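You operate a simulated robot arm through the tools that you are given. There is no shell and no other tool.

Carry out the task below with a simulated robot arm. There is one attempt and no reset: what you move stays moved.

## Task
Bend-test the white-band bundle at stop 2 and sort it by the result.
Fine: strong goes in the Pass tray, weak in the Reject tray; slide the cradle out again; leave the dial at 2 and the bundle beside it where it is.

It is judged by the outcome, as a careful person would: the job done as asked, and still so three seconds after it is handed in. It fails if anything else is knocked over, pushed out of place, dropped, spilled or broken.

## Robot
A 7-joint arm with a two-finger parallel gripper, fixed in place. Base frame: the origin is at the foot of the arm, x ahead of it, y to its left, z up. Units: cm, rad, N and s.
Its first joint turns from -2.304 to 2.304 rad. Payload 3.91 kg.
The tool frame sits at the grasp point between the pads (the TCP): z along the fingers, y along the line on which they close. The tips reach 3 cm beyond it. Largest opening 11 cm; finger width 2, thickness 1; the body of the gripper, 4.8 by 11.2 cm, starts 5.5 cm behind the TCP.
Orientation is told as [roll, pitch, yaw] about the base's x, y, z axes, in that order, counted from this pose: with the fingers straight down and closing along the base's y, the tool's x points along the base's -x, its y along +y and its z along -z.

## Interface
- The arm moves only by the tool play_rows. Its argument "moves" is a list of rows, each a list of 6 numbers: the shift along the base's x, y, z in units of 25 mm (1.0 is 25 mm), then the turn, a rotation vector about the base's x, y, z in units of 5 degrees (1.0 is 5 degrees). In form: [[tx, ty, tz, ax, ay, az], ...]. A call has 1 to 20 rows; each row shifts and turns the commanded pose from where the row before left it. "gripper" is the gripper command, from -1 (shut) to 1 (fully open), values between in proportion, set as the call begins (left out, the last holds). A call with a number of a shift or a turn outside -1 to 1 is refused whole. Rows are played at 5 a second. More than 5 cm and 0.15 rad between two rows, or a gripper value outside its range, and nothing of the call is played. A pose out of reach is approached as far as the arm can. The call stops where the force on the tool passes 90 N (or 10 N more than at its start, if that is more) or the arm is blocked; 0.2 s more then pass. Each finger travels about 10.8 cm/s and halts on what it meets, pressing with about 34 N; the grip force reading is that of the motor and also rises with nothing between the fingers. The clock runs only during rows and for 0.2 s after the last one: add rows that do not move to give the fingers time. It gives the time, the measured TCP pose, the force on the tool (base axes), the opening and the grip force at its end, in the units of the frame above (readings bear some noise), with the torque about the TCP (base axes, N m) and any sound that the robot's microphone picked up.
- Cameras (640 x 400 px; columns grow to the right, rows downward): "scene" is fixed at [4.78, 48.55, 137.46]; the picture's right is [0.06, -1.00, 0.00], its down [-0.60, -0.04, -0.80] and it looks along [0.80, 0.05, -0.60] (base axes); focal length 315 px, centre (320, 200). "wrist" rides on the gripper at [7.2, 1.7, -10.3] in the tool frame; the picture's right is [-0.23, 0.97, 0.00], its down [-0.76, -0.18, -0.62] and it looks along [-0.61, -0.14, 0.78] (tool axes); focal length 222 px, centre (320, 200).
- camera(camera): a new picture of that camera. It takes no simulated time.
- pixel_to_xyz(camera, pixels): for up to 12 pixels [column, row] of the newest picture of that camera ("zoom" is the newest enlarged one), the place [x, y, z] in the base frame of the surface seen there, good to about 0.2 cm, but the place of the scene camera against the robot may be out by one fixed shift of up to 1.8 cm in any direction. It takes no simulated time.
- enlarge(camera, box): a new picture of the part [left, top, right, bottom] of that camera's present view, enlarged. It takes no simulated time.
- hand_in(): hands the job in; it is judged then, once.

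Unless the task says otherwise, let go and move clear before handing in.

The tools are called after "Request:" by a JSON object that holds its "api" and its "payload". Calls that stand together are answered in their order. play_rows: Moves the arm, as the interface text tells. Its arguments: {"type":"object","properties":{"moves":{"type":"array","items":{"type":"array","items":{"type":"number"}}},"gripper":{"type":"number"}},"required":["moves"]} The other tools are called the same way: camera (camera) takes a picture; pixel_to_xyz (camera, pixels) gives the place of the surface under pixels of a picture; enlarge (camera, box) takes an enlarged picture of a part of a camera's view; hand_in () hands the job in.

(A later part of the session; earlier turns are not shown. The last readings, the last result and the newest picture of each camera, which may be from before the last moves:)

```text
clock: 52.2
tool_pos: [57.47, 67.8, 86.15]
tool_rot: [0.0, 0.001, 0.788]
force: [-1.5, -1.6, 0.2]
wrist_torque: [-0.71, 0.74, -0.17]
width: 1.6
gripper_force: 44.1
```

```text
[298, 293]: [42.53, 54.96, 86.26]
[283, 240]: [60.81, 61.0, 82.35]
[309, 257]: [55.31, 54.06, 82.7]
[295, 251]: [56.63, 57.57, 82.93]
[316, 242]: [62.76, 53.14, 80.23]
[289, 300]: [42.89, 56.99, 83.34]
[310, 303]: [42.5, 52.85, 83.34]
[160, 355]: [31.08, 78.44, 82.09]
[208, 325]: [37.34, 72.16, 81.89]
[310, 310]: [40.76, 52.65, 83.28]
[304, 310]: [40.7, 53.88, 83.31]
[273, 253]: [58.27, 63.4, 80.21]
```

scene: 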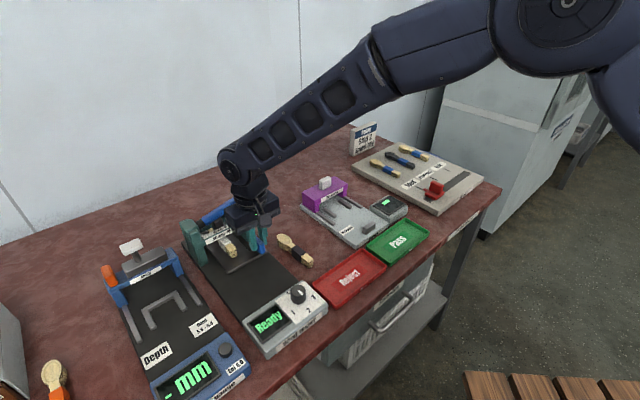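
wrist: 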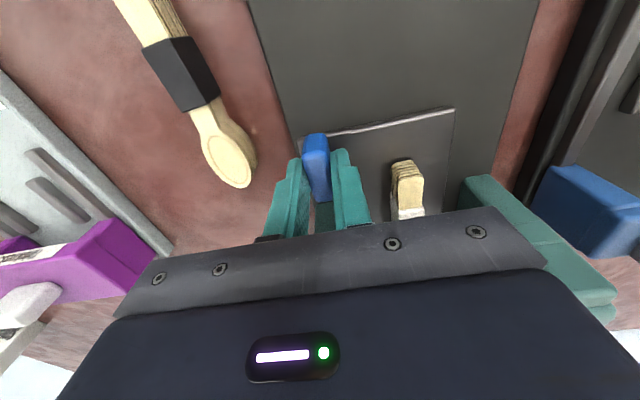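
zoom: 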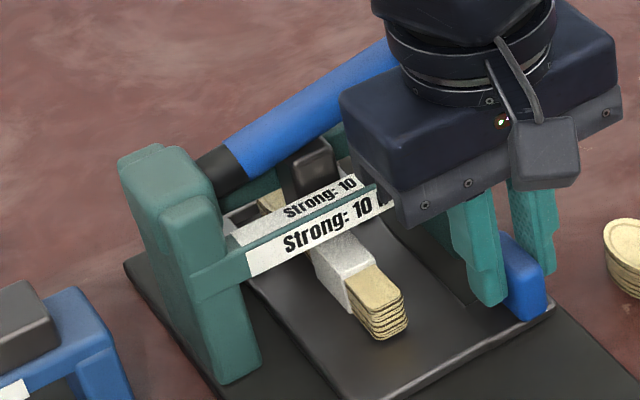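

With the scene shift applied, the plunger and lever sit at u≈96 and my gripper body front is at about 91, leaving some room. The stop should be close, so I'll push on in small steps.

Request:
{"api": "play_rows", "payload": {"moves": [[0.03, 0.03, 0, 0, 0, 0], [0.05, 0.05, 0, 0, 0, 0], [0.05, 0.05, 0, 0, 0, 0], [0, 0, 0, 0, 0, 0]]}}

```text
clock: 53.2
tool_pos: [57.62, 68.07, 86.13]
tool_rot: [-0.001, 0.003, 0.789]
force: [-15.0, -33.0, 3.3]
wrist_torque: [-0.68, 0.4, -0.17]
width: 1.58
gripper_force: 45.0
```

The slide has reached its end stop (about 34 N back along u, travel ≈12.3 cm). I'll relieve the push, release the handle, and rise straight up.

Request:
{"api": "play_rows", "payload": {"moves": [[-0.035, -0.07, 0, 0, 0, 0], [0, 0, 0, 0, 0, 0]]}}

Request:
{"api": "play_rows", "payload": {"moves": [[0, 0, 0, 0, 0, 0], [0, 0, 0, 0, 0, 0], [0, 0, 0, 0, 0, 0], [0, 0, 0.2, 0, 0, 0], [0, 0, 0.4, 0, 0, 0], [0, 0, 0.6, 0, 0, 0], [0, 0, 0.8, 0, 0, 0], [-0.3, -0.3, 0.8, 0, 0, 0], [-0.4, -0.4, 0.8, 0, 0, 0], [-0.4, -0.4, 0.8, 0, 0, 0], [-0.4, -0.4, 0.6, 0, 0, 0], [-0.4, -0.4, 0.4, 0, 0, 0]], "gripper": -0.4}}

Request:
{"api": "camera", "payload": {"camera": "wrist"}}

Request:
{"api": "camera", "payload": {"camera": "scene"}}

```text
clock: 53.8
tool_pos: [57.56, 67.99, 86.09]
tool_rot: [0.001, -0.003, 0.787]
force: [-0.3, -6.6, -9.8]
wrist_torque: [0.46, -0.58, -0.16]
width: 1.56
gripper_force: 45.3
```

```text
clock: 56.4
tool_pos: [52.62, 63.33, 99.7]
tool_rot: [0.001, -0.001, 0.787]
force: [0.2, 0.4, -0.9]
wrist_torque: [-0.02, 0.01, 0.0]
width: 3.31
gripper_force: 0.0
```

```text
taken
```

wrist: 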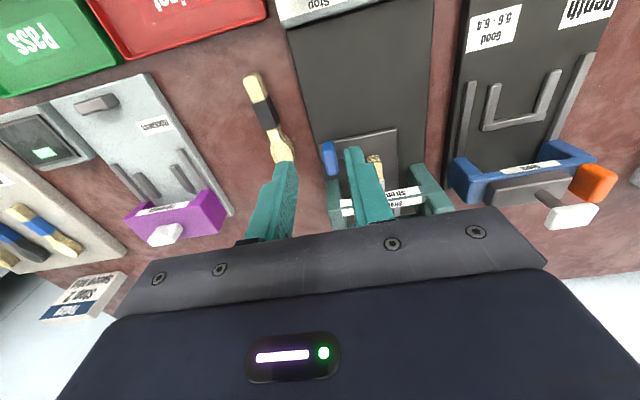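

```text
taken
```

scene: 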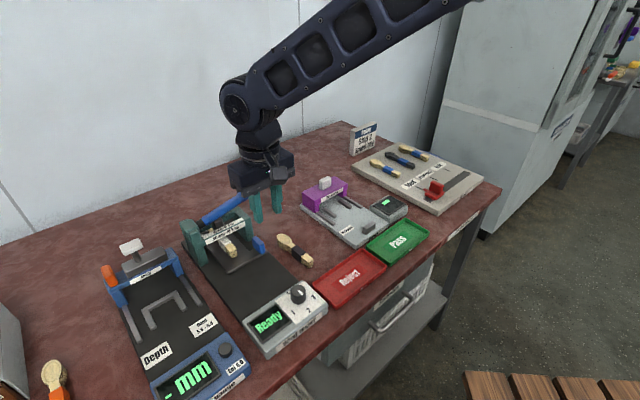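

The cradle is in, with the bundle under the arch, and the display still reads Ready. I'll raise the arm over the arch for an accurate wrist view of the lever.

Request:
{"api": "play_rows", "payload": {"moves": [[0, 0, 0.8, 0, 0, 0], [0.1, 0.1, 0.8, 0, 0, 0], [0.3, 0.3, 0.8, 0, 0, 0], [0.4, 0.4, 0.8, 0, 0, 0], [0.4, 0.4, 0.6, 0, 0, 0], [0.4, 0.4, 0.3, 0, 0, 0], [0.3, 0.3, 0, 0, 0, 0]]}}

Request:
{"api": "camera", "payload": {"camera": "wrist"}}

Request:
{"api": "enlarge", "payload": {"camera": "wrist", "box": [230, 50, 470, 220]}}

```text
clock: 58.0
tool_pos: [57.48, 68.07, 109.91]
tool_rot: [0.0, -0.001, 0.787]
force: [-0.5, 0.4, 0.1]
wrist_torque: [-0.01, -0.01, -0.02]
width: 3.3
gripper_force: 0.1
```

```text
taken
```

wrist: 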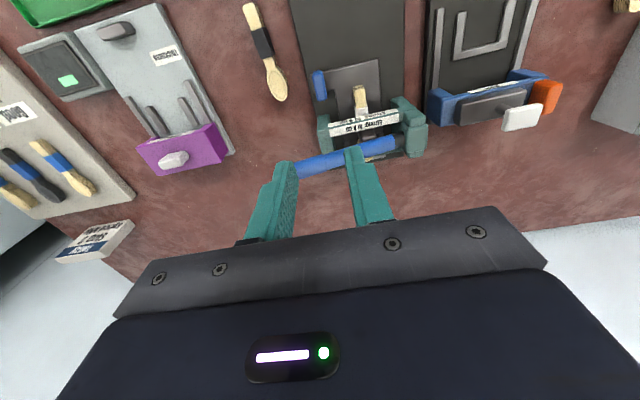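

```text
2.35 times, centred on (350, 135) of wrist
```

zoom: 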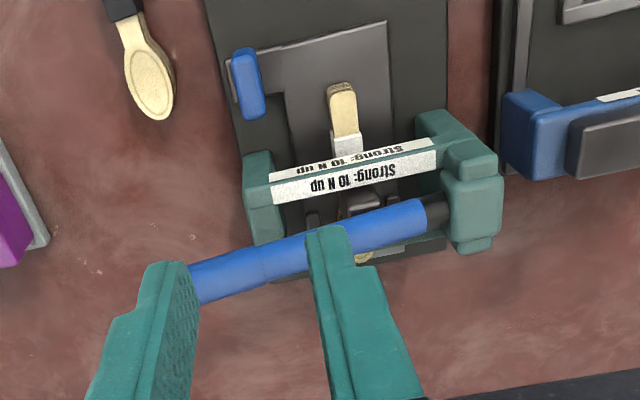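

The lever is visible from (425,215) to about (195,285) in the zoom. I'll measure the lever, plunger and posts.

Request:
{"api": "pixel_to_xyz", "payload": {"camera": "zoom", "pixels": [[420, 215], [380, 225], [290, 250], [260, 262], [240, 270], [215, 283], [200, 280], [365, 200], [260, 190], [470, 200], [205, 270], [205, 298]]}}

Request:
{"api": "pixel_to_xyz", "payload": {"camera": "zoom", "pixels": [[255, 165], [265, 230], [350, 185], [350, 160], [345, 105], [345, 90], [365, 260], [310, 220], [440, 130], [475, 230], [240, 85], [255, 110]]}}

```text
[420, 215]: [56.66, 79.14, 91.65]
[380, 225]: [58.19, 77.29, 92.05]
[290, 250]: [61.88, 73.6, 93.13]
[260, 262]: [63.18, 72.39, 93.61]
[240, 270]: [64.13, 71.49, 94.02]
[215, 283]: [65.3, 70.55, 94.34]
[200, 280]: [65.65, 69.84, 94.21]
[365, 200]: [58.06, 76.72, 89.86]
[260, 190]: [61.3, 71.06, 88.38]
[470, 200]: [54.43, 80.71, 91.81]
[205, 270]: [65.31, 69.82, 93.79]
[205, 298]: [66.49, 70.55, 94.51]
```

```text
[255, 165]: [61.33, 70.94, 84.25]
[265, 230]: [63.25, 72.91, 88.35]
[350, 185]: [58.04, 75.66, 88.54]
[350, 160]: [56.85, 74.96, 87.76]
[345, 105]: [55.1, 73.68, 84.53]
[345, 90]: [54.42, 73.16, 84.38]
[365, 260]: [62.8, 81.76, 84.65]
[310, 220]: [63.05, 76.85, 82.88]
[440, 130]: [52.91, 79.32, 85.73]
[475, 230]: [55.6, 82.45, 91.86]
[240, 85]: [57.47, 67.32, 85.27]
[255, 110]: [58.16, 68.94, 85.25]
```

The lever axis lies along u≈96 and rises from z≈91.6 at the pivot to about 94.5 at the grip. Beyond the right post, the grip spans v≈-5 to -1. I'll close the fingers and hover above the grip at (65.97,69.79).

Request:
{"api": "play_rows", "payload": {"moves": [[0.566, 0.115, -0.4, 0, 0, 0], [0.566, 0.115, -0.5, 0, 0, 0], [0.566, 0.115, -0.6, 0, 0, 0], [0.566, 0.115, -0.7, 0, 0, 0], [0.566, 0.115, -0.7, 0, 0, 0], [0.566, 0.115, -0.7, 0, 0, 0], [0, 0, 0, 0, 0, 0]], "gripper": -1}}

Request:
{"api": "camera", "payload": {"camera": "wrist"}}

Request:
{"api": "camera", "payload": {"camera": "scene"}}

```text
clock: 59.6
tool_pos: [65.92, 69.75, 100.75]
tool_rot: [-0.001, 0.0, 0.788]
force: [0.4, -1.1, 0.3]
wrist_torque: [-0.02, -0.01, 0.04]
width: 0.0
gripper_force: 34.2
```

```text
taken
```

wrist: 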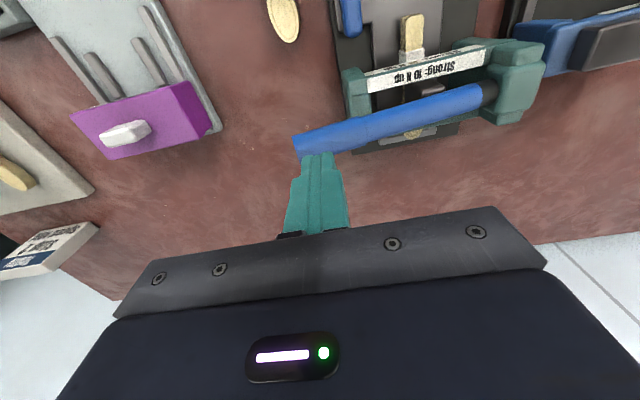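

```text
taken
```

scene: 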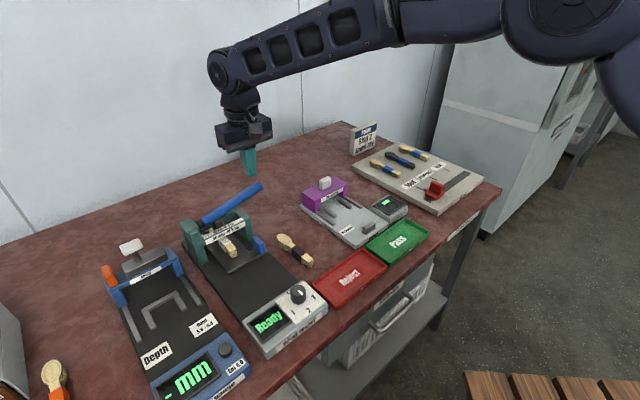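

The lever's end is clear in the wrist view at (297,145), with the fingertips above it. I'll measure the tip and grip from here.

Request:
{"api": "enlarge", "payload": {"camera": "wrist", "box": [280, 60, 500, 180]}}

Request:
{"api": "pixel_to_xyz", "payload": {"camera": "wrist", "pixels": [[300, 140], [298, 150], [320, 135], [340, 130], [360, 124], [330, 145], [330, 122], [320, 145], [400, 115], [470, 97], [430, 88], [410, 132]]}}

```text
2.91 times, centred on (390, 120) of wrist
```

zoom: 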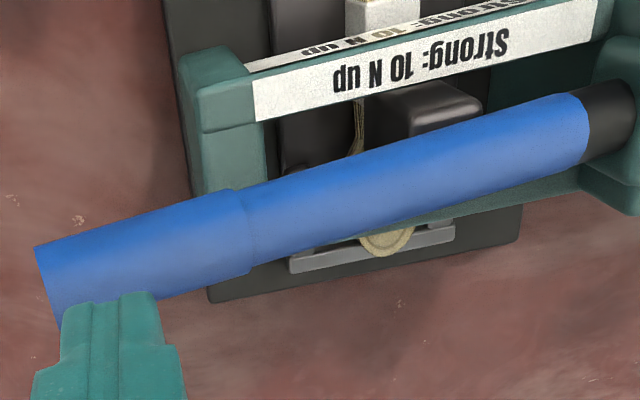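

```text
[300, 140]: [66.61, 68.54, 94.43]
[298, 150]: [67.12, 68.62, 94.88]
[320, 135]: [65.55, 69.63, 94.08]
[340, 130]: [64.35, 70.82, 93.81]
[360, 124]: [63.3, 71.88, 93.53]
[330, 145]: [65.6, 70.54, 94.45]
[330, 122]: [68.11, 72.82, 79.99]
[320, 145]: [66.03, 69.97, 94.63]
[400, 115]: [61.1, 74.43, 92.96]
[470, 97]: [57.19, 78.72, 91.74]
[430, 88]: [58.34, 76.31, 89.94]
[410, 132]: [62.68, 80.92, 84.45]
```

The lever crest under the fingers is at about (66.0,69.9,94.6). I'll shift a millimetre and lower until the tips are just above it.

Request:
{"api": "play_rows", "payload": {"moves": [[0.04, 0.04, -0.4, 0, 0, 0], [0, 0, -0.4, 0, 0, 0], [0, 0, -0.25, 0, 0, 0], [0, 0, 0, 0, 0, 0]]}}

Request:
{"api": "enlarge", "payload": {"camera": "scene", "box": [180, 140, 300, 270]}}

```text
clock: 60.6
tool_pos: [66.14, 69.8, 98.12]
tool_rot: [0.0, 0.0, 0.788]
force: [0.2, 0.1, -0.8]
wrist_torque: [-0.02, 0.01, 0.0]
width: 0.0
gripper_force: 33.8
```

```text
3.08 times, centred on (240, 205) of scene
```

zoom: 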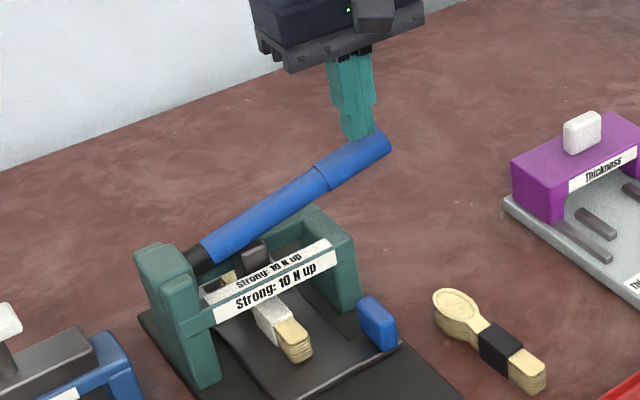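

The closed fingertips are right above the lever grip (zoom 355,135). I'll press down at a steady moderate rate for the first 2.5 cm or so and watch the force and display.

Request:
{"api": "play_rows", "payload": {"moves": [[0, 0, -0.25, 0, 0, 0], [0, 0, -0.3, 0, 0, 0], [0, 0, -0.3, 0, 0, 0], [0, 0, -0.3, 0, 0, 0]]}}

Request:
{"api": "camera", "payload": {"camera": "scene"}}

Request:
{"api": "enlarge", "payload": {"camera": "scene", "box": [180, 160, 340, 360]}}

```text
clock: 61.6
tool_pos: [66.14, 69.74, 95.51]
tool_rot: [0.0, -0.001, 0.786]
force: [0.3, -2.2, 3.1]
wrist_torque: [-0.08, -0.1, 0.01]
width: 0.0
gripper_force: 33.9
```

```text
taken
```

scene: 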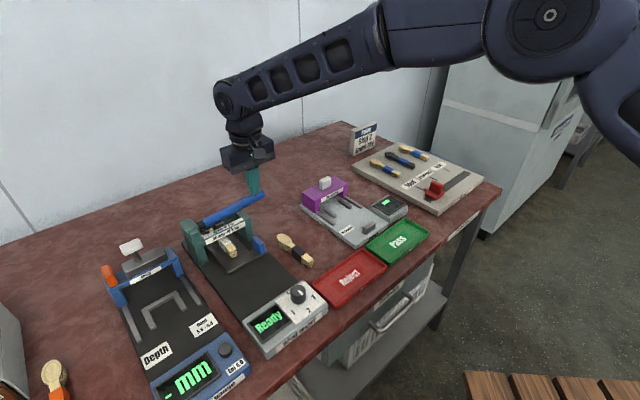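

```text
2.00 times, centred on (260, 260) of scene
```

zoom: 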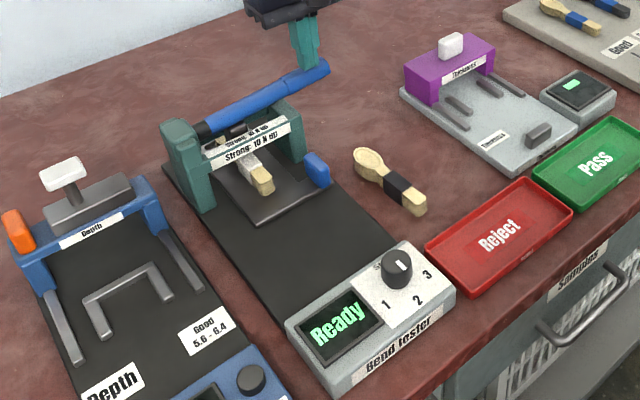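

The lever is down about 2 cm with only 3 N at the tip, and the display still says Ready. I'll keep pressing in smaller calls.

Request:
{"api": "play_rows", "payload": {"moves": [[0, 0, -0.25, 0, 0, 0], [0, 0, -0.25, 0, 0, 0]]}}

Request:
{"api": "enlarge", "payload": {"camera": "scene", "box": [180, 160, 340, 360]}}

```text
clock: 62.2
tool_pos: [66.14, 69.83, 94.91]
tool_rot: [0.0, -0.009, 0.785]
force: [-5.7, -26.5, 63.8]
wrist_torque: [-0.82, -0.16, -0.13]
width: 0.0
gripper_force: 34.1
```

```text
2.00 times, centred on (260, 260) of scene
```

zoom: 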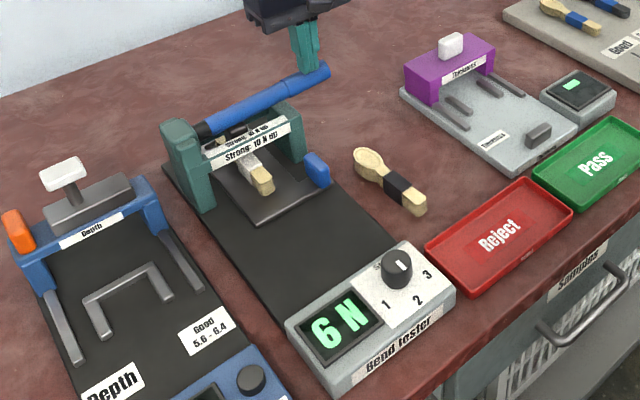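

The display now reads "6 N" and the tool force jumped to 64 N, so the lever is at its stop. I'll zoom in on the reading before releasing.

Request:
{"api": "enlarge", "payload": {"camera": "scene", "box": [235, 275, 335, 355]}}

Request:
{"api": "play_rows", "payload": {"moves": [[0, 0, 0.1, 0, 0, 0], [0, 0, 0, 0, 0, 0]]}}

Request:
{"api": "enlarge", "payload": {"camera": "scene", "box": [235, 275, 335, 355]}}

```text
5.00 times, centred on (285, 315) of scene
```

zoom: 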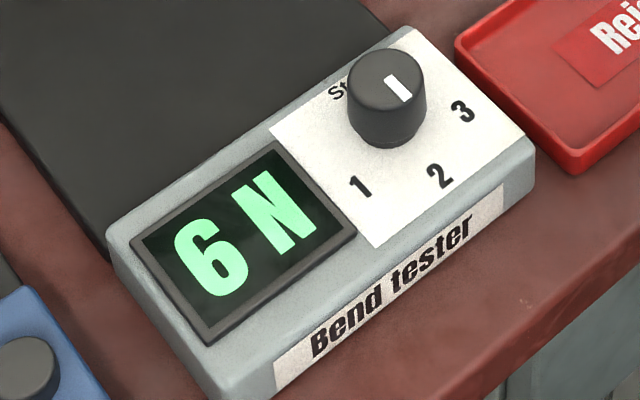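

```text
clock: 62.8
tool_pos: [66.21, 69.81, 94.9]
tool_rot: [0.0, -0.006, 0.785]
force: [6.9, -12.6, 63.1]
wrist_torque: [-0.47, -0.6, -0.11]
width: 0.02
gripper_force: 33.7
```

```text
5.00 times, centred on (285, 315) of scene
```

zoom: 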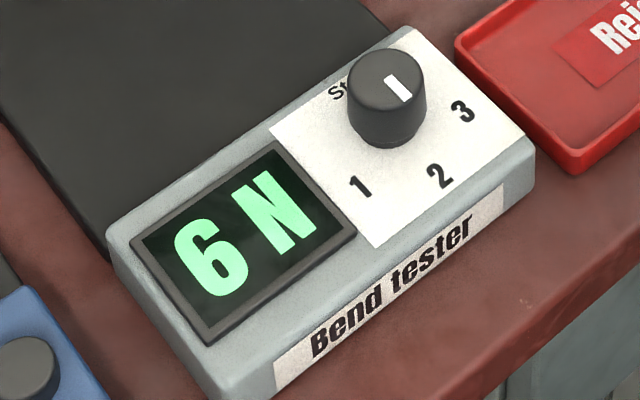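

The reading is steady at 6 N, below the 10 N "Strong" mark, so this bundle is weak and goes to Reject. I'll lift off the lever and see whether it returns by itself.

Request:
{"api": "play_rows", "payload": {"moves": [[0, 0, 0.2, 0, 0, 0], [0, 0, 0.3, 0, 0, 0], [0, 0, 0.4, 0, 0, 0], [0, 0, 0.5, 0, 0, 0], [0, 0, 0.5, 0, 0, 0], [0, 0, 0.5, 0, 0, 0], [0, 0, 0, 0, 0, 0]]}}

Request:
{"api": "camera", "payload": {"camera": "scene"}}

Request:
{"api": "enlarge", "payload": {"camera": "scene", "box": [180, 160, 340, 360]}}

Request:
{"api": "camera", "payload": {"camera": "wrist"}}

```text
clock: 64.4
tool_pos: [66.12, 69.88, 100.45]
tool_rot: [0.002, 0.001, 0.787]
force: [-0.3, -0.5, 0.6]
wrist_torque: [0.01, -0.03, 0.01]
width: 0.0
gripper_force: 33.5
```

```text
taken
```

scene: 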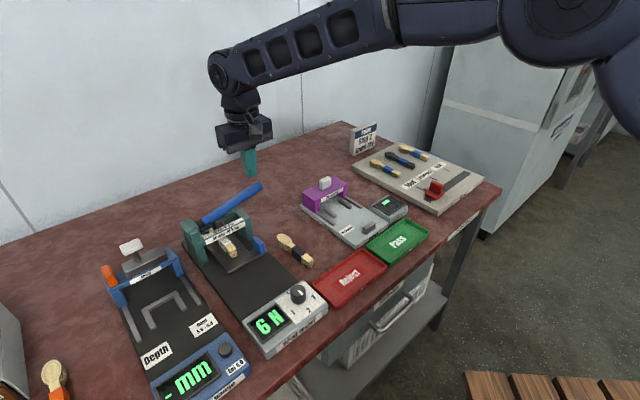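

```text
2.00 times, centred on (260, 260) of scene
```

zoom: 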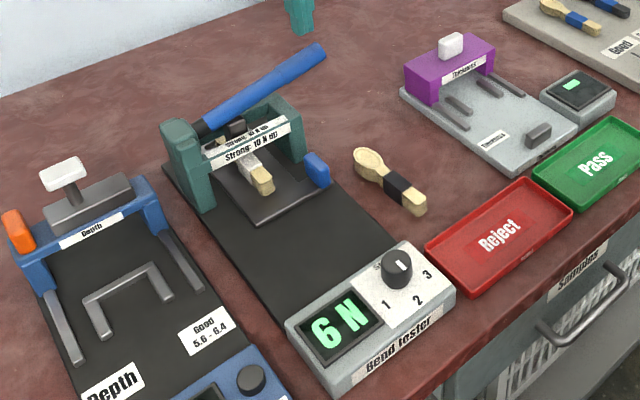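

```text
taken
```

wrist: 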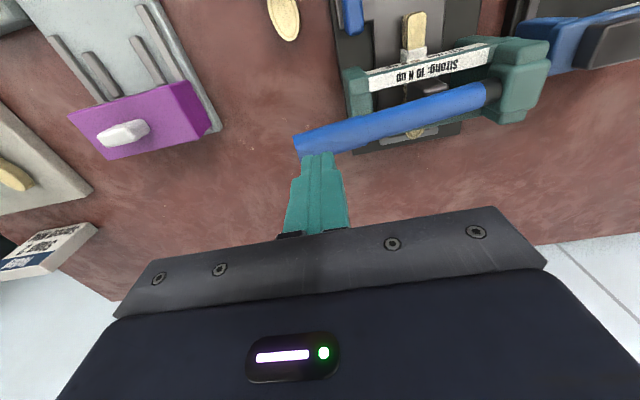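

The lever sprang back to its raised position and the display has latched "6 N". Now I'll return to the cradle handle, where I released it at (57.56,67.99), going over the lever with clearance.

Request:
{"api": "play_rows", "payload": {"moves": [[0, 0, 0.8, 0, 0, 0], [-0.3, -0.06, 0.2, 0, 0, 0], [-0.5, -0.1, 0, 0, 0, 0], [-0.7, -0.15, 0, 0, 0, 0], [-0.7, -0.15, 0, 0, 0, 0], [-0.7, -0.15, 0, 0, 0, 0], [-0.52, -0.15, -0.3, 0, 0, 0], [0, 0, -0.6, 0, 0, 0], [0, 0, -0.8, 0, 0, 0], [0, 0, -0.8, 0, 0, 0], [0, 0, -0.8, 0, 0, 0], [0, 0, 0, 0, 0, 0]], "gripper": -0.4}}

Request:
{"api": "camera", "payload": {"camera": "wrist"}}

Request:
{"api": "camera", "payload": {"camera": "scene"}}

```text
clock: 67.0
tool_pos: [57.46, 67.99, 94.62]
tool_rot: [0.0, 0.0, 0.785]
force: [-0.9, 0.0, 0.1]
wrist_torque: [0.01, -0.01, 0.0]
width: 3.3
gripper_force: 0.1
```

```text
taken
```

wrist: 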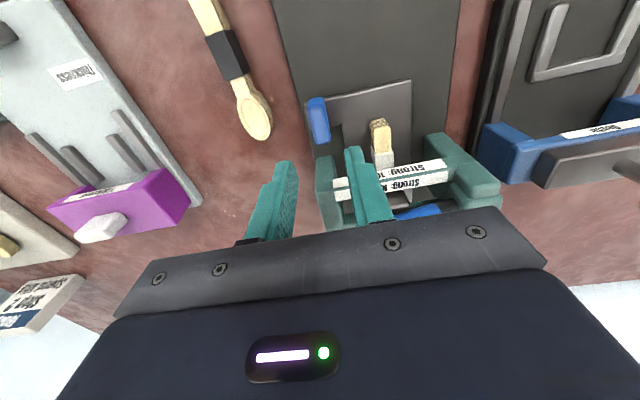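

```text
taken
```

scene: 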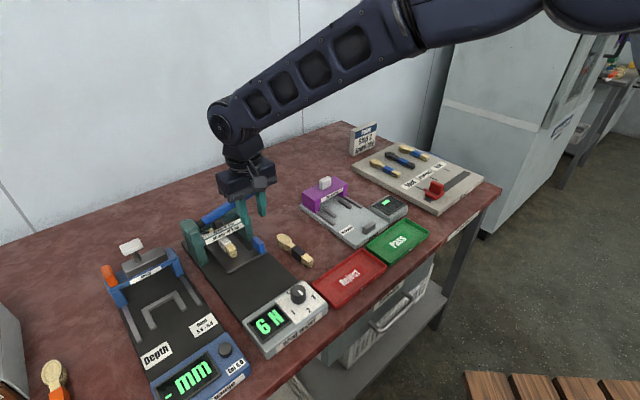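

The handle top is at about (318,120), near the TCP's projected point (320,129). I'll verify it numerically before descending.

Request:
{"api": "pixel_to_xyz", "payload": {"camera": "wrist", "pixels": [[312, 115], [318, 118], [324, 118], [315, 105], [322, 135], [320, 129], [309, 118], [328, 130]]}}

Request:
{"api": "enlarge", "payload": {"camera": "wrist", "box": [280, 80, 420, 210]}}

```text
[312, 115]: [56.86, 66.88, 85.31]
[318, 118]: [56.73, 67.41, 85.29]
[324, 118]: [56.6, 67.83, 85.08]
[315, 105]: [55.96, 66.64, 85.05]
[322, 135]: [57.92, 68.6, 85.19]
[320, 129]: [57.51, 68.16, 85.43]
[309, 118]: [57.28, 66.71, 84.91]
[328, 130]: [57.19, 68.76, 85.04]
```

```text
3.08 times, centred on (350, 145) of wrist
```

zoom: 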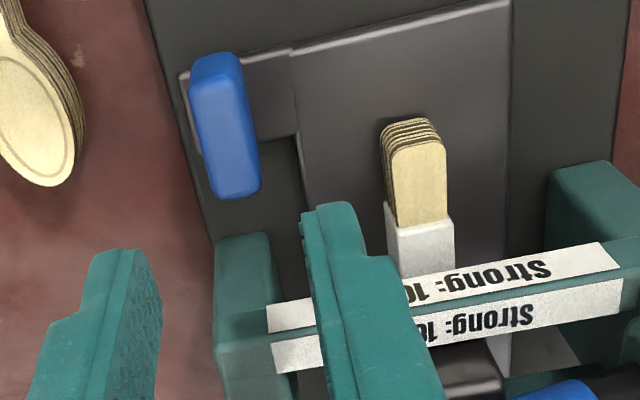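

The handle is centred at u≈88.8, v≈-7.5, right under the TCP (88.7, -7.45). I'll descend and grip it.

Request:
{"api": "play_rows", "payload": {"moves": [[0, 0, -0.5, 0, 0, 0], [0, 0, -0.7, 0, 0, 0], [0, 0, -0.7, 0, 0, 0], [0, 0, -0.7, 0, 0, 0], [0, 0, -0.5, 0, 0, 0], [0, 0, -0.27, 0, 0, 0], [0, 0, 0, 0, 0, 0]]}}

Request:
{"api": "play_rows", "payload": {"moves": [[0, 0, 0, 0, 0, 0], [0, 0, 0, 0, 0, 0], [0, 0, 0, 0, 0, 0], [0, 0, 0, 0, 0, 0]], "gripper": -1}}

```text
clock: 68.6
tool_pos: [57.45, 67.88, 86.34]
tool_rot: [0.0, 0.0, 0.787]
force: [-0.1, 0.5, 0.3]
wrist_torque: [0.01, 0.03, 0.01]
width: 3.31
gripper_force: 0.1
```

```text
clock: 69.6
tool_pos: [57.57, 67.96, 86.27]
tool_rot: [0.0, 0.0, 0.788]
force: [-5.5, 4.3, -1.4]
wrist_torque: [0.34, -0.11, -0.21]
width: 1.59
gripper_force: 44.9
```

The handle is gripped. I'll draw the cradle out along -u with gentle ramping, checking the force halfway.

Request:
{"api": "play_rows", "payload": {"moves": [[-0.05, -0.05, 0, 0, 0, 0], [-0.1, -0.1, 0, 0, 0, 0], [-0.15, -0.15, 0, 0, 0, 0], [-0.2, -0.2, 0, 0, 0, 0], [-0.2, -0.2, 0, 0, 0, 0], [-0.2, -0.2, 0, 0, 0, 0], [-0.2, -0.2, 0, 0, 0, 0], [-0.2, -0.2, 0, 0, 0, 0], [-0.2, -0.2, 0, 0, 0, 0], [-0.15, -0.15, 0, 0, 0, 0], [-0.08, -0.08, 0, 0, 0, 0], [0, 0, 0, 0, 0, 0]]}}

Request:
{"api": "camera", "payload": {"camera": "scene"}}

```text
clock: 72.2
tool_pos: [53.17, 63.59, 86.24]
tool_rot: [-0.001, -0.001, 0.789]
force: [-7.2, 6.8, -5.6]
wrist_torque: [-0.37, 0.65, -0.18]
width: 1.58
gripper_force: 45.5
```

```text
taken
```

scene: 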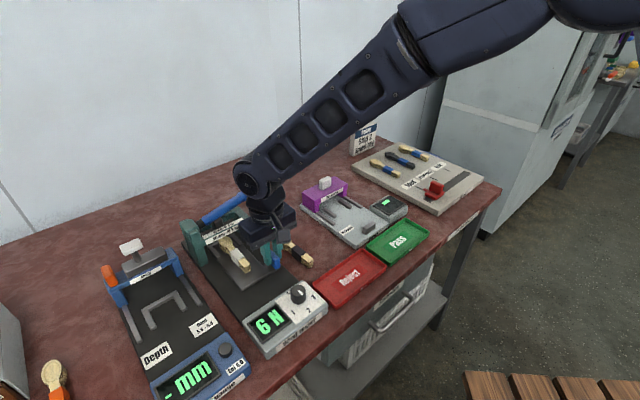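

It's halfway out and sliding freely, and the bundle is still seated (scene 235,252). I'll continue to the outer end.

Request:
{"api": "play_rows", "payload": {"moves": [[-0.06, -0.05, 0, 0, 0, 0], [-0.11, -0.1, 0, 0, 0, 0], [-0.16, -0.15, 0, 0, 0, 0], [-0.2, -0.2, 0, 0, 0, 0], [-0.2, -0.2, 0, 0, 0, 0], [-0.2, -0.2, 0, 0, 0, 0], [-0.2, -0.2, 0, 0, 0, 0], [-0.2, -0.2, 0, 0, 0, 0], [-0.18, -0.18, 0, 0, 0, 0], [-0.12, -0.12, 0, 0, 0, 0], [-0.06, -0.06, 0, 0, 0, 0], [0, 0, 0, 0, 0, 0]]}}

Request:
{"api": "camera", "payload": {"camera": "scene"}}

Request:
{"api": "enlarge", "payload": {"camera": "scene", "box": [180, 200, 340, 340]}}

```text
clock: 74.8
tool_pos: [49.06, 59.42, 86.23]
tool_rot: [0.0, 0.0, 0.788]
force: [-7.8, 8.0, 1.3]
wrist_torque: [0.59, -0.31, -0.17]
width: 1.57
gripper_force: 44.8
```

```text
taken
```

scene: 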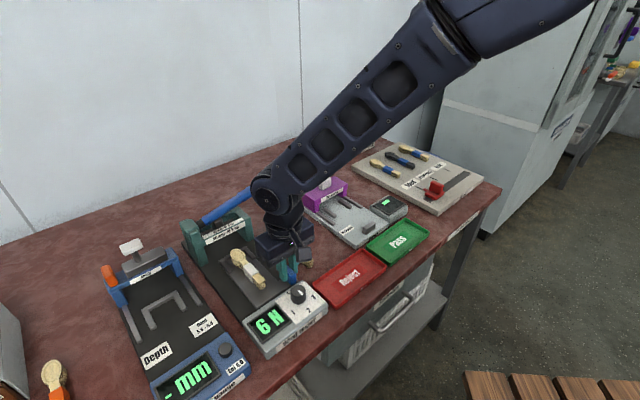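

```text
2.86 times, centred on (260, 270) of scene
```

zoom: 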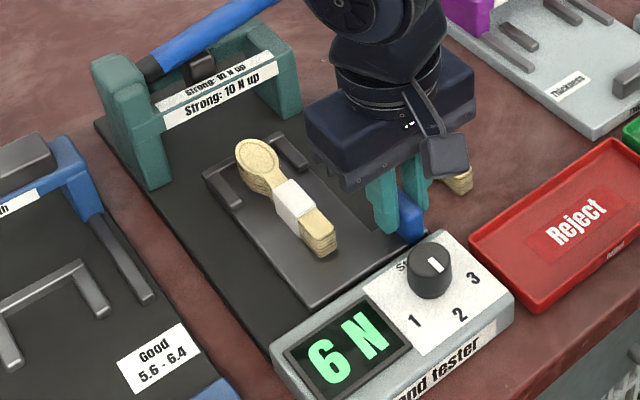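

It's almost fully out (u 76.7 against 76.47 at the start). I'll draw the last few millimetres to the outer stop, then relieve the load.

Request:
{"api": "play_rows", "payload": {"moves": [[-0.04, -0.03, 0, 0, 0, 0], [-0.04, -0.04, 0, 0, 0, 0], [0, 0, 0, 0, 0, 0]]}}

```text
clock: 75.6
tool_pos: [48.98, 59.32, 86.37]
tool_rot: [-0.001, -0.002, 0.785]
force: [9.7, 35.1, -7.0]
wrist_torque: [0.7, -0.28, -0.46]
width: 1.6
gripper_force: 45.0
```

The outer stop is reached (about 31 N). I'll relieve the pull, open, and rise.

Request:
{"api": "play_rows", "payload": {"moves": [[0.02, 0.05, 0, 0, 0, 0], [0, 0, 0, 0, 0, 0]]}}

Request:
{"api": "play_rows", "payload": {"moves": [[0, 0, 0, 0, 0, 0], [0, 0, 0, 0, 0, 0], [0, 0, 0, 0, 0, 0], [0, 0, 0.2, 0, 0, 0], [0, 0, 0.5, 0, 0, 0], [0, 0, 0.8, 0, 0, 0], [0, 0, 0.8, 0, 0, 0], [-0.2, 0.2, 0.8, 0, 0, 0], [-0.3, 0.4, 0.8, 0, 0, 0], [-0.3, 0.5, 0.6, 0, 0, 0], [-0.3, 0.3, 0.4, 0, 0, 0]], "gripper": -0.4}}

Request:
{"api": "camera", "payload": {"camera": "wrist"}}

Request:
{"api": "enlarge", "payload": {"camera": "wrist", "box": [250, 50, 430, 210]}}

```text
clock: 76.2
tool_pos: [48.91, 59.42, 86.21]
tool_rot: [0.0, -0.001, 0.786]
force: [6.9, 18.8, 12.1]
wrist_torque: [0.43, -0.18, -0.11]
width: 1.58
gripper_force: 45.1
```

```text
clock: 78.6
tool_pos: [46.14, 62.96, 98.49]
tool_rot: [0.0, 0.0, 0.788]
force: [-0.3, -0.1, 0.0]
wrist_torque: [0.02, 0.02, -0.01]
width: 3.3
gripper_force: 0.1
```

```text
taken
```

wrist: 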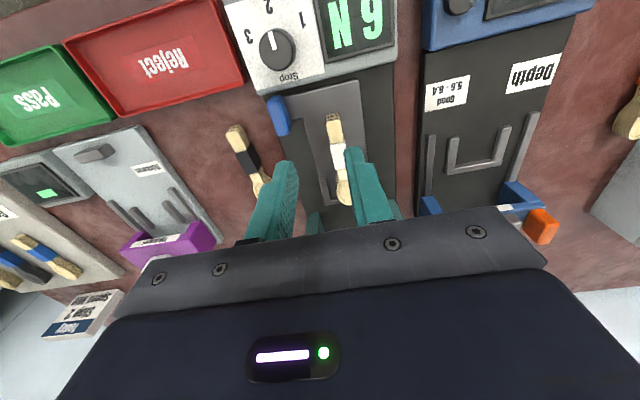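

```text
2.50 times, centred on (340, 130) of wrist
```

zoom: 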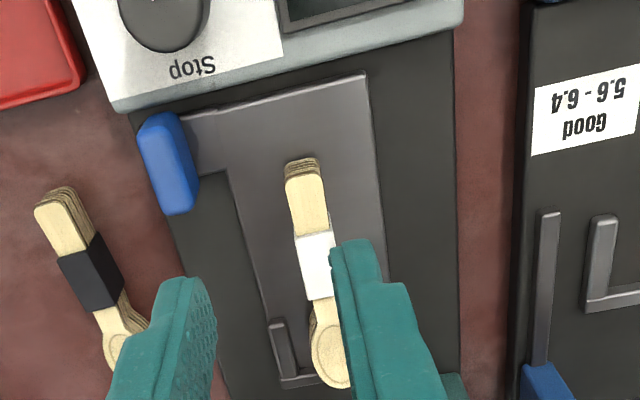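

The cradle is out against the panel again, with the bundle on it. I'll move so the band is clearly between the fingers, and measure it.

Request:
{"api": "play_rows", "payload": {"moves": [[0.1, 0.4, -0.2, 0, 0, 0], [0.1, 0.4, -0.2, 0, 0, 0], [0, 0.2, 0, 0, 0, 0]], "gripper": -0.15}}

Request:
{"api": "camera", "payload": {"camera": "wrist"}}

Request:
{"api": "enlarge", "payload": {"camera": "wrist", "box": [260, 80, 400, 210]}}

```text
clock: 79.4
tool_pos: [46.48, 65.34, 97.5]
tool_rot: [0.001, 0.0, 0.787]
force: [-0.7, -0.3, 0.1]
wrist_torque: [0.04, 0.0, -0.01]
width: 4.69
gripper_force: 0.0
```

```text
taken
```

wrist: 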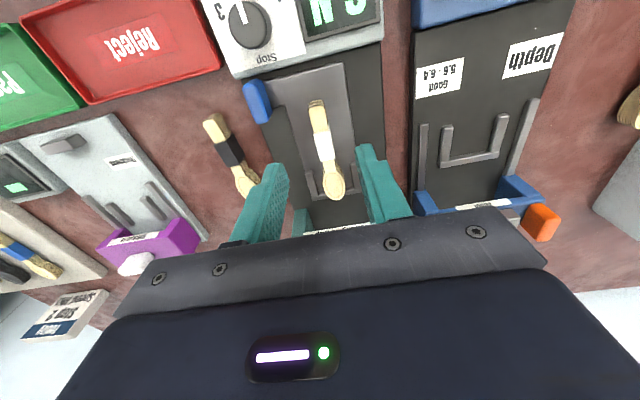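

```text
3.08 times, centred on (330, 145) of wrist
```

zoom: 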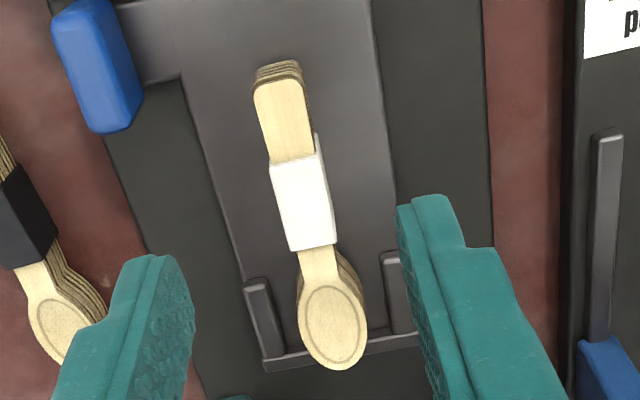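

Request:
{"api": "pixel_to_xyz", "payload": {"camera": "zoom", "pixels": [[273, 167], [316, 158], [292, 247], [332, 240], [303, 203], [278, 80], [335, 320], [340, 367], [280, 130], [318, 262], [260, 120], [255, 295]]}}

Request:
{"api": "pixel_to_xyz", "payload": {"camera": "wrist", "pixels": [[130, 45], [70, 55], [150, 10], [215, 60], [85, 100], [30, 18], [190, 5], [110, 90], [170, 75], [60, 50], [205, 50], [200, 20]]}}

```text
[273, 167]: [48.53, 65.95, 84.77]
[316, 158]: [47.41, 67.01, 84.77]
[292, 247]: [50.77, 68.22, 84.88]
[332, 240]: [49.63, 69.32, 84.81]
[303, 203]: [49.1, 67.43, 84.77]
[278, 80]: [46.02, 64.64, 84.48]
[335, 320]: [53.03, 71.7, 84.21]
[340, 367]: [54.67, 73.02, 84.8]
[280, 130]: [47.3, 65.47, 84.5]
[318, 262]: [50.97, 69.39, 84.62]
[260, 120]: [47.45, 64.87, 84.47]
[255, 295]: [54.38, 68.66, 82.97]
```

```text
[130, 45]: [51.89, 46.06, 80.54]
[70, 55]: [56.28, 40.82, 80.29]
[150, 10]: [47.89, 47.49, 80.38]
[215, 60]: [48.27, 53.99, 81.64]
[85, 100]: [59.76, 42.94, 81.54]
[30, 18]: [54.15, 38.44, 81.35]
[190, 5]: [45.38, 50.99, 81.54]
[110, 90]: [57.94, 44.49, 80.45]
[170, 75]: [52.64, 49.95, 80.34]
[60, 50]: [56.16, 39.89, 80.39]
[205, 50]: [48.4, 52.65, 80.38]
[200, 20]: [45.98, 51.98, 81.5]
```

The band centre is at (49.09,67.63), on a 45° axis. The Reject tray floor is at z≈80.4, its rim at about 81.5, and its long side runs along v, so the bundle has to be turned 90° to lie inside it. I'll grasp the band again slightly towards the bowl.

Request:
{"api": "play_rows", "payload": {"moves": [[0.39, 0.345, 0, 0, 0, 0], [0.39, 0.345, -0.2, 0, 0, 0], [0.39, 0.345, -0.5, 0, 0, 0], [0, 0, -0.7, 0, 0, 0], [0, 0, -0.7, 0, 0, 0], [0, 0, -0.7, 0, 0, 0], [0, 0, -0.7, 0, 0, 0], [0, 0, -0.6, 0, 0, 0], [0, 0, -0.4, 0, 0, 0], [0, 0, -0.2, 0, 0, 0], [0, 0, -0.1, 0, 0, 0], [0, 0, 0, 0, 0, 0]], "gripper": -0.3}}

Request:
{"api": "camera", "payload": {"camera": "wrist"}}

```text
clock: 82.0
tool_pos: [49.5, 67.94, 85.69]
tool_rot: [-0.001, -0.002, 0.788]
force: [0.5, 0.3, -0.3]
wrist_torque: [-0.03, -0.01, -0.03]
width: 3.85
gripper_force: 0.0
```

```text
taken
```

wrist: 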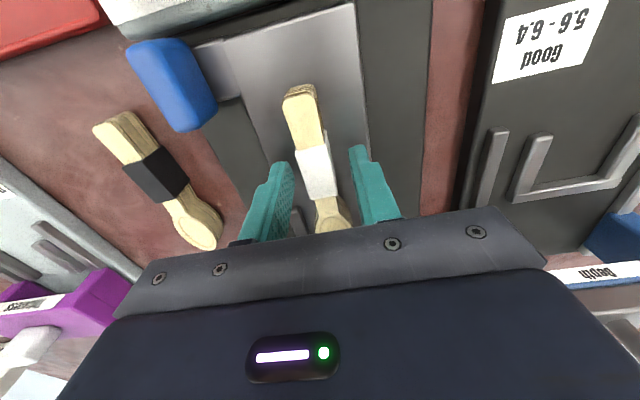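

The fingers straddle the band (317,170). I'll lower another 3.5 mm, close, and lift slowly.

Request:
{"api": "play_rows", "payload": {"moves": [[0, 0, -0.08, 0, 0, 0], [0, 0, -0.06, 0, 0, 0], [0, 0, 0, 0, 0, 0]]}}

Request:
{"api": "play_rows", "payload": {"moves": [[0, 0, 0, 0, 0, 0], [0, 0, 0, 0, 0, 0], [0, 0, 0, 0, 0, 0], [0, 0, 0, 0, 0, 0]], "gripper": -1}}

Request:
{"api": "play_rows", "payload": {"moves": [[0, 0, 0.05, 0, 0, 0], [0, 0, 0.1, 0, 0, 0], [0, 0, 0.15, 0, 0, 0], [0, 0, 0.2, 0, 0, 0], [0, 0, 0, 0, 0, 0]]}}

Request:
{"api": "enlarge", "payload": {"camera": "wrist", "box": [240, 80, 400, 230]}}

```text
clock: 82.8
tool_pos: [49.58, 68.1, 85.09]
tool_rot: [0.0, 0.002, 0.787]
force: [0.0, -1.2, 4.7]
wrist_torque: [-0.07, -0.03, -0.03]
width: 3.85
gripper_force: 0.1
```

```text
clock: 83.8
tool_pos: [49.34, 67.98, 85.14]
tool_rot: [0.001, 0.001, 0.787]
force: [2.0, 0.2, 8.4]
wrist_torque: [-0.02, -0.01, 0.03]
width: 1.46
gripper_force: 34.0
```

```text
clock: 85.0
tool_pos: [49.53, 67.92, 86.45]
tool_rot: [0.0, -0.001, 0.787]
force: [0.2, 0.1, -0.7]
wrist_torque: [0.0, -0.02, -0.03]
width: 1.47
gripper_force: 33.3
```

```text
2.67 times, centred on (320, 155) of wrist
```

zoom: 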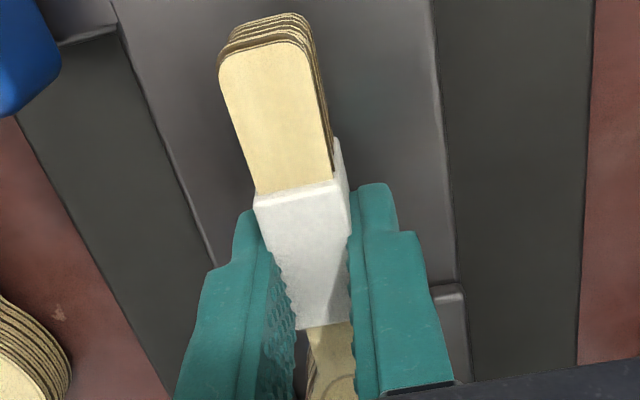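

The bundle is held at 1.47 cm. I'll raise it well clear of the handle and knob.

Request:
{"api": "play_rows", "payload": {"moves": [[0, 0, 0.15, 0, 0, 0], [0, 0, 0.2, 0, 0, 0], [0, 0, 0.25, 0, 0, 0], [0, 0, 0.3, 0, 0, 0], [0, 0, 0.3, 0, 0, 0], [0, 0, 0.3, 0, 0, 0], [0, 0, 0.3, 0, 0, 0], [-0.05, -0.05, 0.3, 0, 0, 0], [-0.1, -0.1, 0.3, 0, 0, 0], [-0.15, -0.15, 0.3, 0, 0, 0], [-0.2, -0.2, 0.3, 0, 0, 0], [-0.2, -0.2, 0.2, 0, 0, 0], [-0.2, -0.2, 0.1, 0, 0, 0], [-0.1, -0.1, 0, 0, 0, 0]]}}

Request:
{"api": "camera", "payload": {"camera": "wrist"}}

```text
clock: 88.0
tool_pos: [47.05, 65.37, 94.68]
tool_rot: [0.001, 0.001, 0.788]
force: [-0.2, -0.2, -0.4]
wrist_torque: [0.0, 0.01, 0.01]
width: 1.48
gripper_force: 34.0
```

```text
taken
```

wrist: 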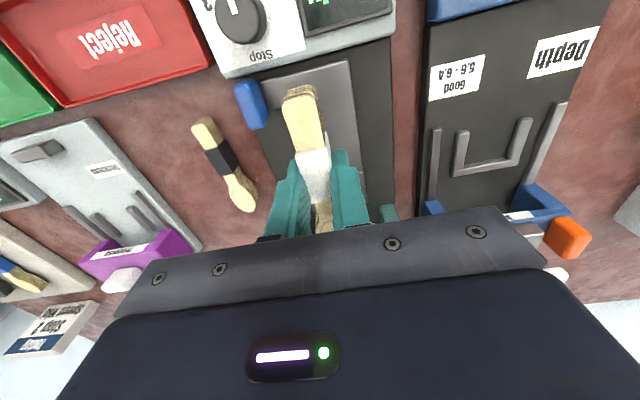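

It's held securely and the path is clear (bundle bottom near z 91.6, knob top 86.1). I'll move towards the Reject tray while turning -90° so the bundle lines up with the tray's long side.

Request:
{"api": "play_rows", "payload": {"moves": [[0.04, -0.2, 0, 0, 0, -0.5], [0.077, -0.39, 0, 0, 0, -1], [0.077, -0.39, 0, 0, 0, -1], [0.077, -0.39, 0, 0, 0, -1], [0.077, -0.39, 0, 0, 0, -1], [0.077, -0.39, 0, 0, 0, -1], [0.077, -0.39, 0, 0, 0, -1], [0.077, -0.39, 0, 0, 0, -1], [0.077, -0.39, 0, 0, 0, -1], [0.077, -0.39, 0, 0, 0, -1], [0.077, -0.39, 0, 0, 0, -1], [0.077, -0.39, 0, 0, 0, -1], [0.077, -0.39, 0, 0, 0, -1], [0.077, -0.39, 0, 0, 0, -1], [0.077, -0.39, 0, 0, 0, -1], [0.077, -0.39, 0, 0, 0, -1], [0.077, -0.39, 0, 0, 0, -1], [0.077, -0.39, 0, 0, 0, -1], [0.04, -0.2, 0, 0, 0, -0.5], [0, 0, 0, 0, 0, 0]]}}

Request:
{"api": "camera", "payload": {"camera": "wrist"}}

Request:
{"api": "camera", "payload": {"camera": "scene"}}

```text
clock: 92.2
tool_pos: [50.38, 47.72, 94.7]
tool_rot: [0.001, 0.001, -0.785]
force: [0.1, 0.7, 0.1]
wrist_torque: [0.0, 0.01, 0.01]
width: 1.46
gripper_force: 34.5
```

```text
taken
```

wrist: 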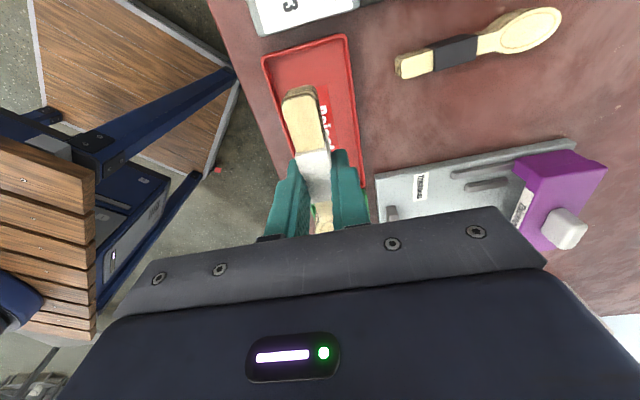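

```text
taken
```

scene: 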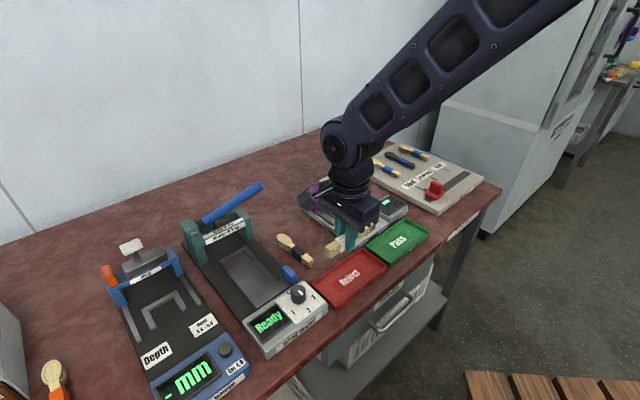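

The yaw of -45° is reached, the tester display is back to Ready, and the Reject tray is visible beneath the bundle (310,100). I'll measure the tray.

Request:
{"api": "enlarge", "payload": {"camera": "wrist", "box": [240, 20, 400, 220]}}

Request:
{"api": "pixel_to_xyz", "payload": {"camera": "wrist", "pixels": [[265, 58], [345, 38], [363, 183], [280, 130], [355, 110], [272, 62], [340, 45], [335, 80], [345, 140], [285, 150], [275, 75], [356, 170]]}}

```text
2.00 times, centred on (320, 120) of wrist
```

zoom: 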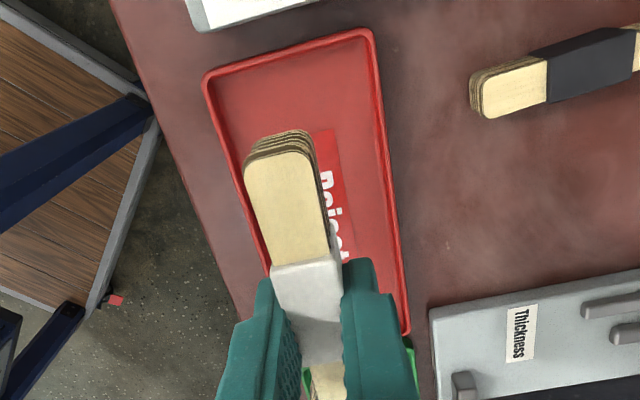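

```text
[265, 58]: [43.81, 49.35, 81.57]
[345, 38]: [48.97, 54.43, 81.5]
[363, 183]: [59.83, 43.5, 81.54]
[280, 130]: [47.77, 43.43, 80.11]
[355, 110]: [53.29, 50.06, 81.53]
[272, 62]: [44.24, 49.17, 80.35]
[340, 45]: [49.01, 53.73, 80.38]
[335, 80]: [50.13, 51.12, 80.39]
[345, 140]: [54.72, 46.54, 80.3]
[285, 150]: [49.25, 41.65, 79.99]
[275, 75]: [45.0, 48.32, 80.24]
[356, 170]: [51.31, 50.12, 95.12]
```

The tray measures about 15.4 × 7.2 cm, centred at (51.82,46.43). The bundle's centre is about 1.3 cm towards the bowl from my grip. I'll align the TCP to (50.92,47.33) and lower to just above the floor.

Request:
{"api": "play_rows", "payload": {"moves": [[0.108, -0.078, -0.2, 0, 0, 0], [0.108, -0.078, -0.3, 0, 0, 0], [0, 0, -0.4, 0, 0, 0], [0, 0, -0.5, 0, 0, 0], [0, 0, -0.5, 0, 0, 0], [0, 0, -0.5, 0, 0, 0], [0, 0, -0.5, 0, 0, 0], [0, 0, -0.4, 0, 0, 0], [0, 0, -0.3, 0, 0, 0], [0, 0, -0.2, 0, 0, 0], [0, 0, 0, 0, 0, 0]]}}

Request:
{"api": "camera", "payload": {"camera": "wrist"}}

Request:
{"api": "enlarge", "payload": {"camera": "scene", "box": [280, 190, 440, 320]}}

```text
clock: 94.6
tool_pos: [51.11, 47.37, 85.16]
tool_rot: [-0.001, 0.0, -0.783]
force: [-0.5, 0.9, 0.4]
wrist_torque: [0.0, 0.0, -0.01]
width: 1.47
gripper_force: 34.3
```

```text
taken
```

wrist: 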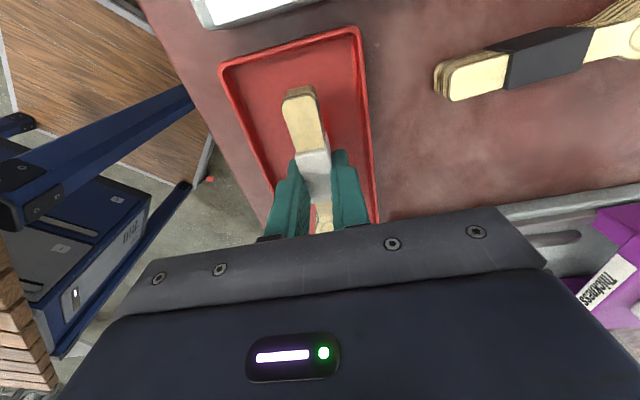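

```text
3.08 times, centred on (360, 255) of scene
```

zoom: 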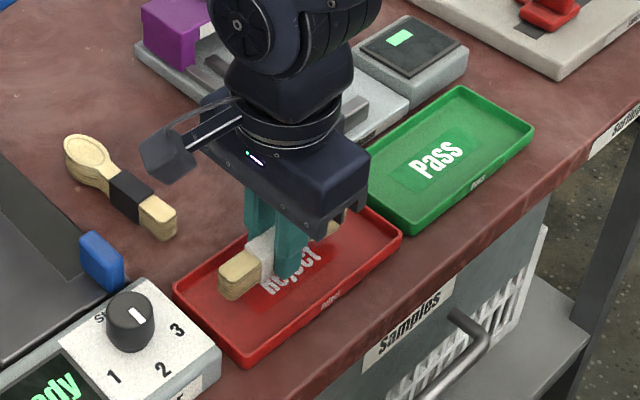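

The bundle is inside the tray outline in both views (scene zoom 265,262). I'll ease down to the floor.

Request:
{"api": "play_rows", "payload": {"moves": [[0, 0, -0.2, 0, 0, 0], [0, 0, -0.2, 0, 0, 0], [0, 0, -0.15, 0, 0, 0], [0, 0, -0.06, 0, 0, 0], [0, 0, 0, 0, 0, 0]]}}

```text
clock: 95.8
tool_pos: [51.0, 47.43, 83.69]
tool_rot: [0.002, -0.001, -0.785]
force: [0.4, 0.9, -0.9]
wrist_torque: [0.0, 0.0, 0.02]
width: 1.48
gripper_force: 33.9
```

Request:
{"api": "play_rows", "payload": {"moves": [[0, 0, -0.05, 0, 0, 0], [0, 0, -0.05, 0, 0, 0], [0, 0, 0, 0, 0, 0]]}}

```text
clock: 96.6
tool_pos: [51.08, 47.38, 83.45]
tool_rot: [0.0, 0.001, -0.785]
force: [-3.0, -2.9, 14.7]
wrist_torque: [-0.34, 0.04, -0.03]
width: 1.43
gripper_force: 34.2
```

The bundle is touching the tray floor (14.7 N upward at z 83.45). I'll release with a small opening and rise straight up.

Request:
{"api": "play_rows", "payload": {"moves": [[0, 0, 0.02, 0, 0, 0], [0, 0, 0, 0, 0, 0], [0, 0, 0, 0, 0, 0], [0, 0, 0, 0, 0, 0]], "gripper": -0.5}}

Request:
{"api": "play_rows", "payload": {"moves": [[0, 0, 0.15, 0, 0, 0], [0, 0, 0.3, 0, 0, 0], [0, 0, 0.5, 0, 0, 0], [0, 0, 0.8, 0, 0, 0], [0, 0, 0.9, 0, 0, 0], [0, 0, 0.9, 0, 0, 0], [0, 0, 0.9, 0, 0, 0], [0, 0, 0.9, 0, 0, 0], [-0.2, 0, 0.6, 0, 0, 0], [0, 0, 0, 0, 0, 0]]}}

Request:
{"api": "camera", "payload": {"camera": "wrist"}}

Request:
{"api": "camera", "payload": {"camera": "scene"}}

```text
clock: 97.6
tool_pos: [51.11, 47.47, 83.54]
tool_rot: [-0.001, -0.001, -0.783]
force: [0.3, -0.7, -0.4]
wrist_torque: [-0.02, 0.0, 0.01]
width: 2.77
gripper_force: 0.2
```

```text
clock: 99.8
tool_pos: [50.46, 47.33, 98.39]
tool_rot: [-0.001, 0.0, -0.785]
force: [-0.2, -0.3, 0.9]
wrist_torque: [0.01, 0.0, -0.02]
width: 2.75
gripper_force: 0.0
```

```text
taken
```

wrist: 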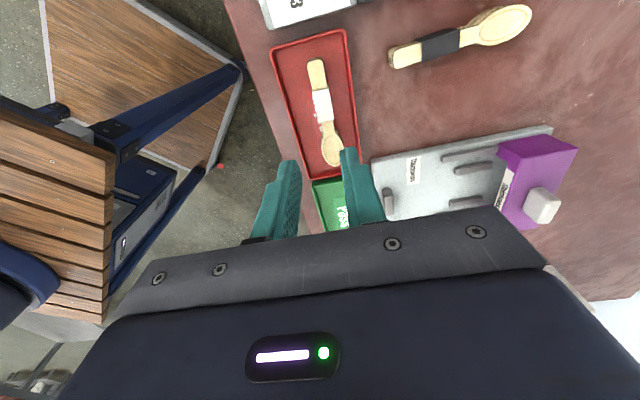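

```text
taken
```

scene: 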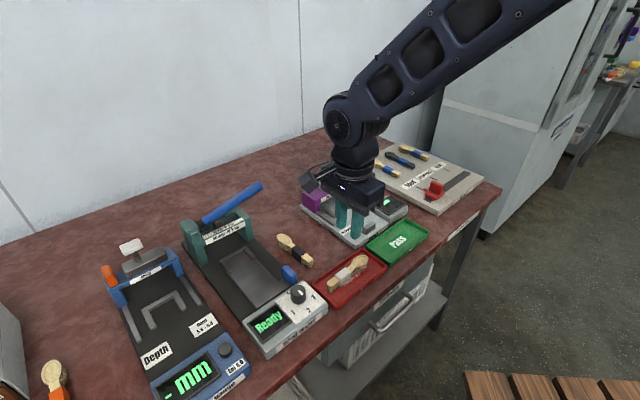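

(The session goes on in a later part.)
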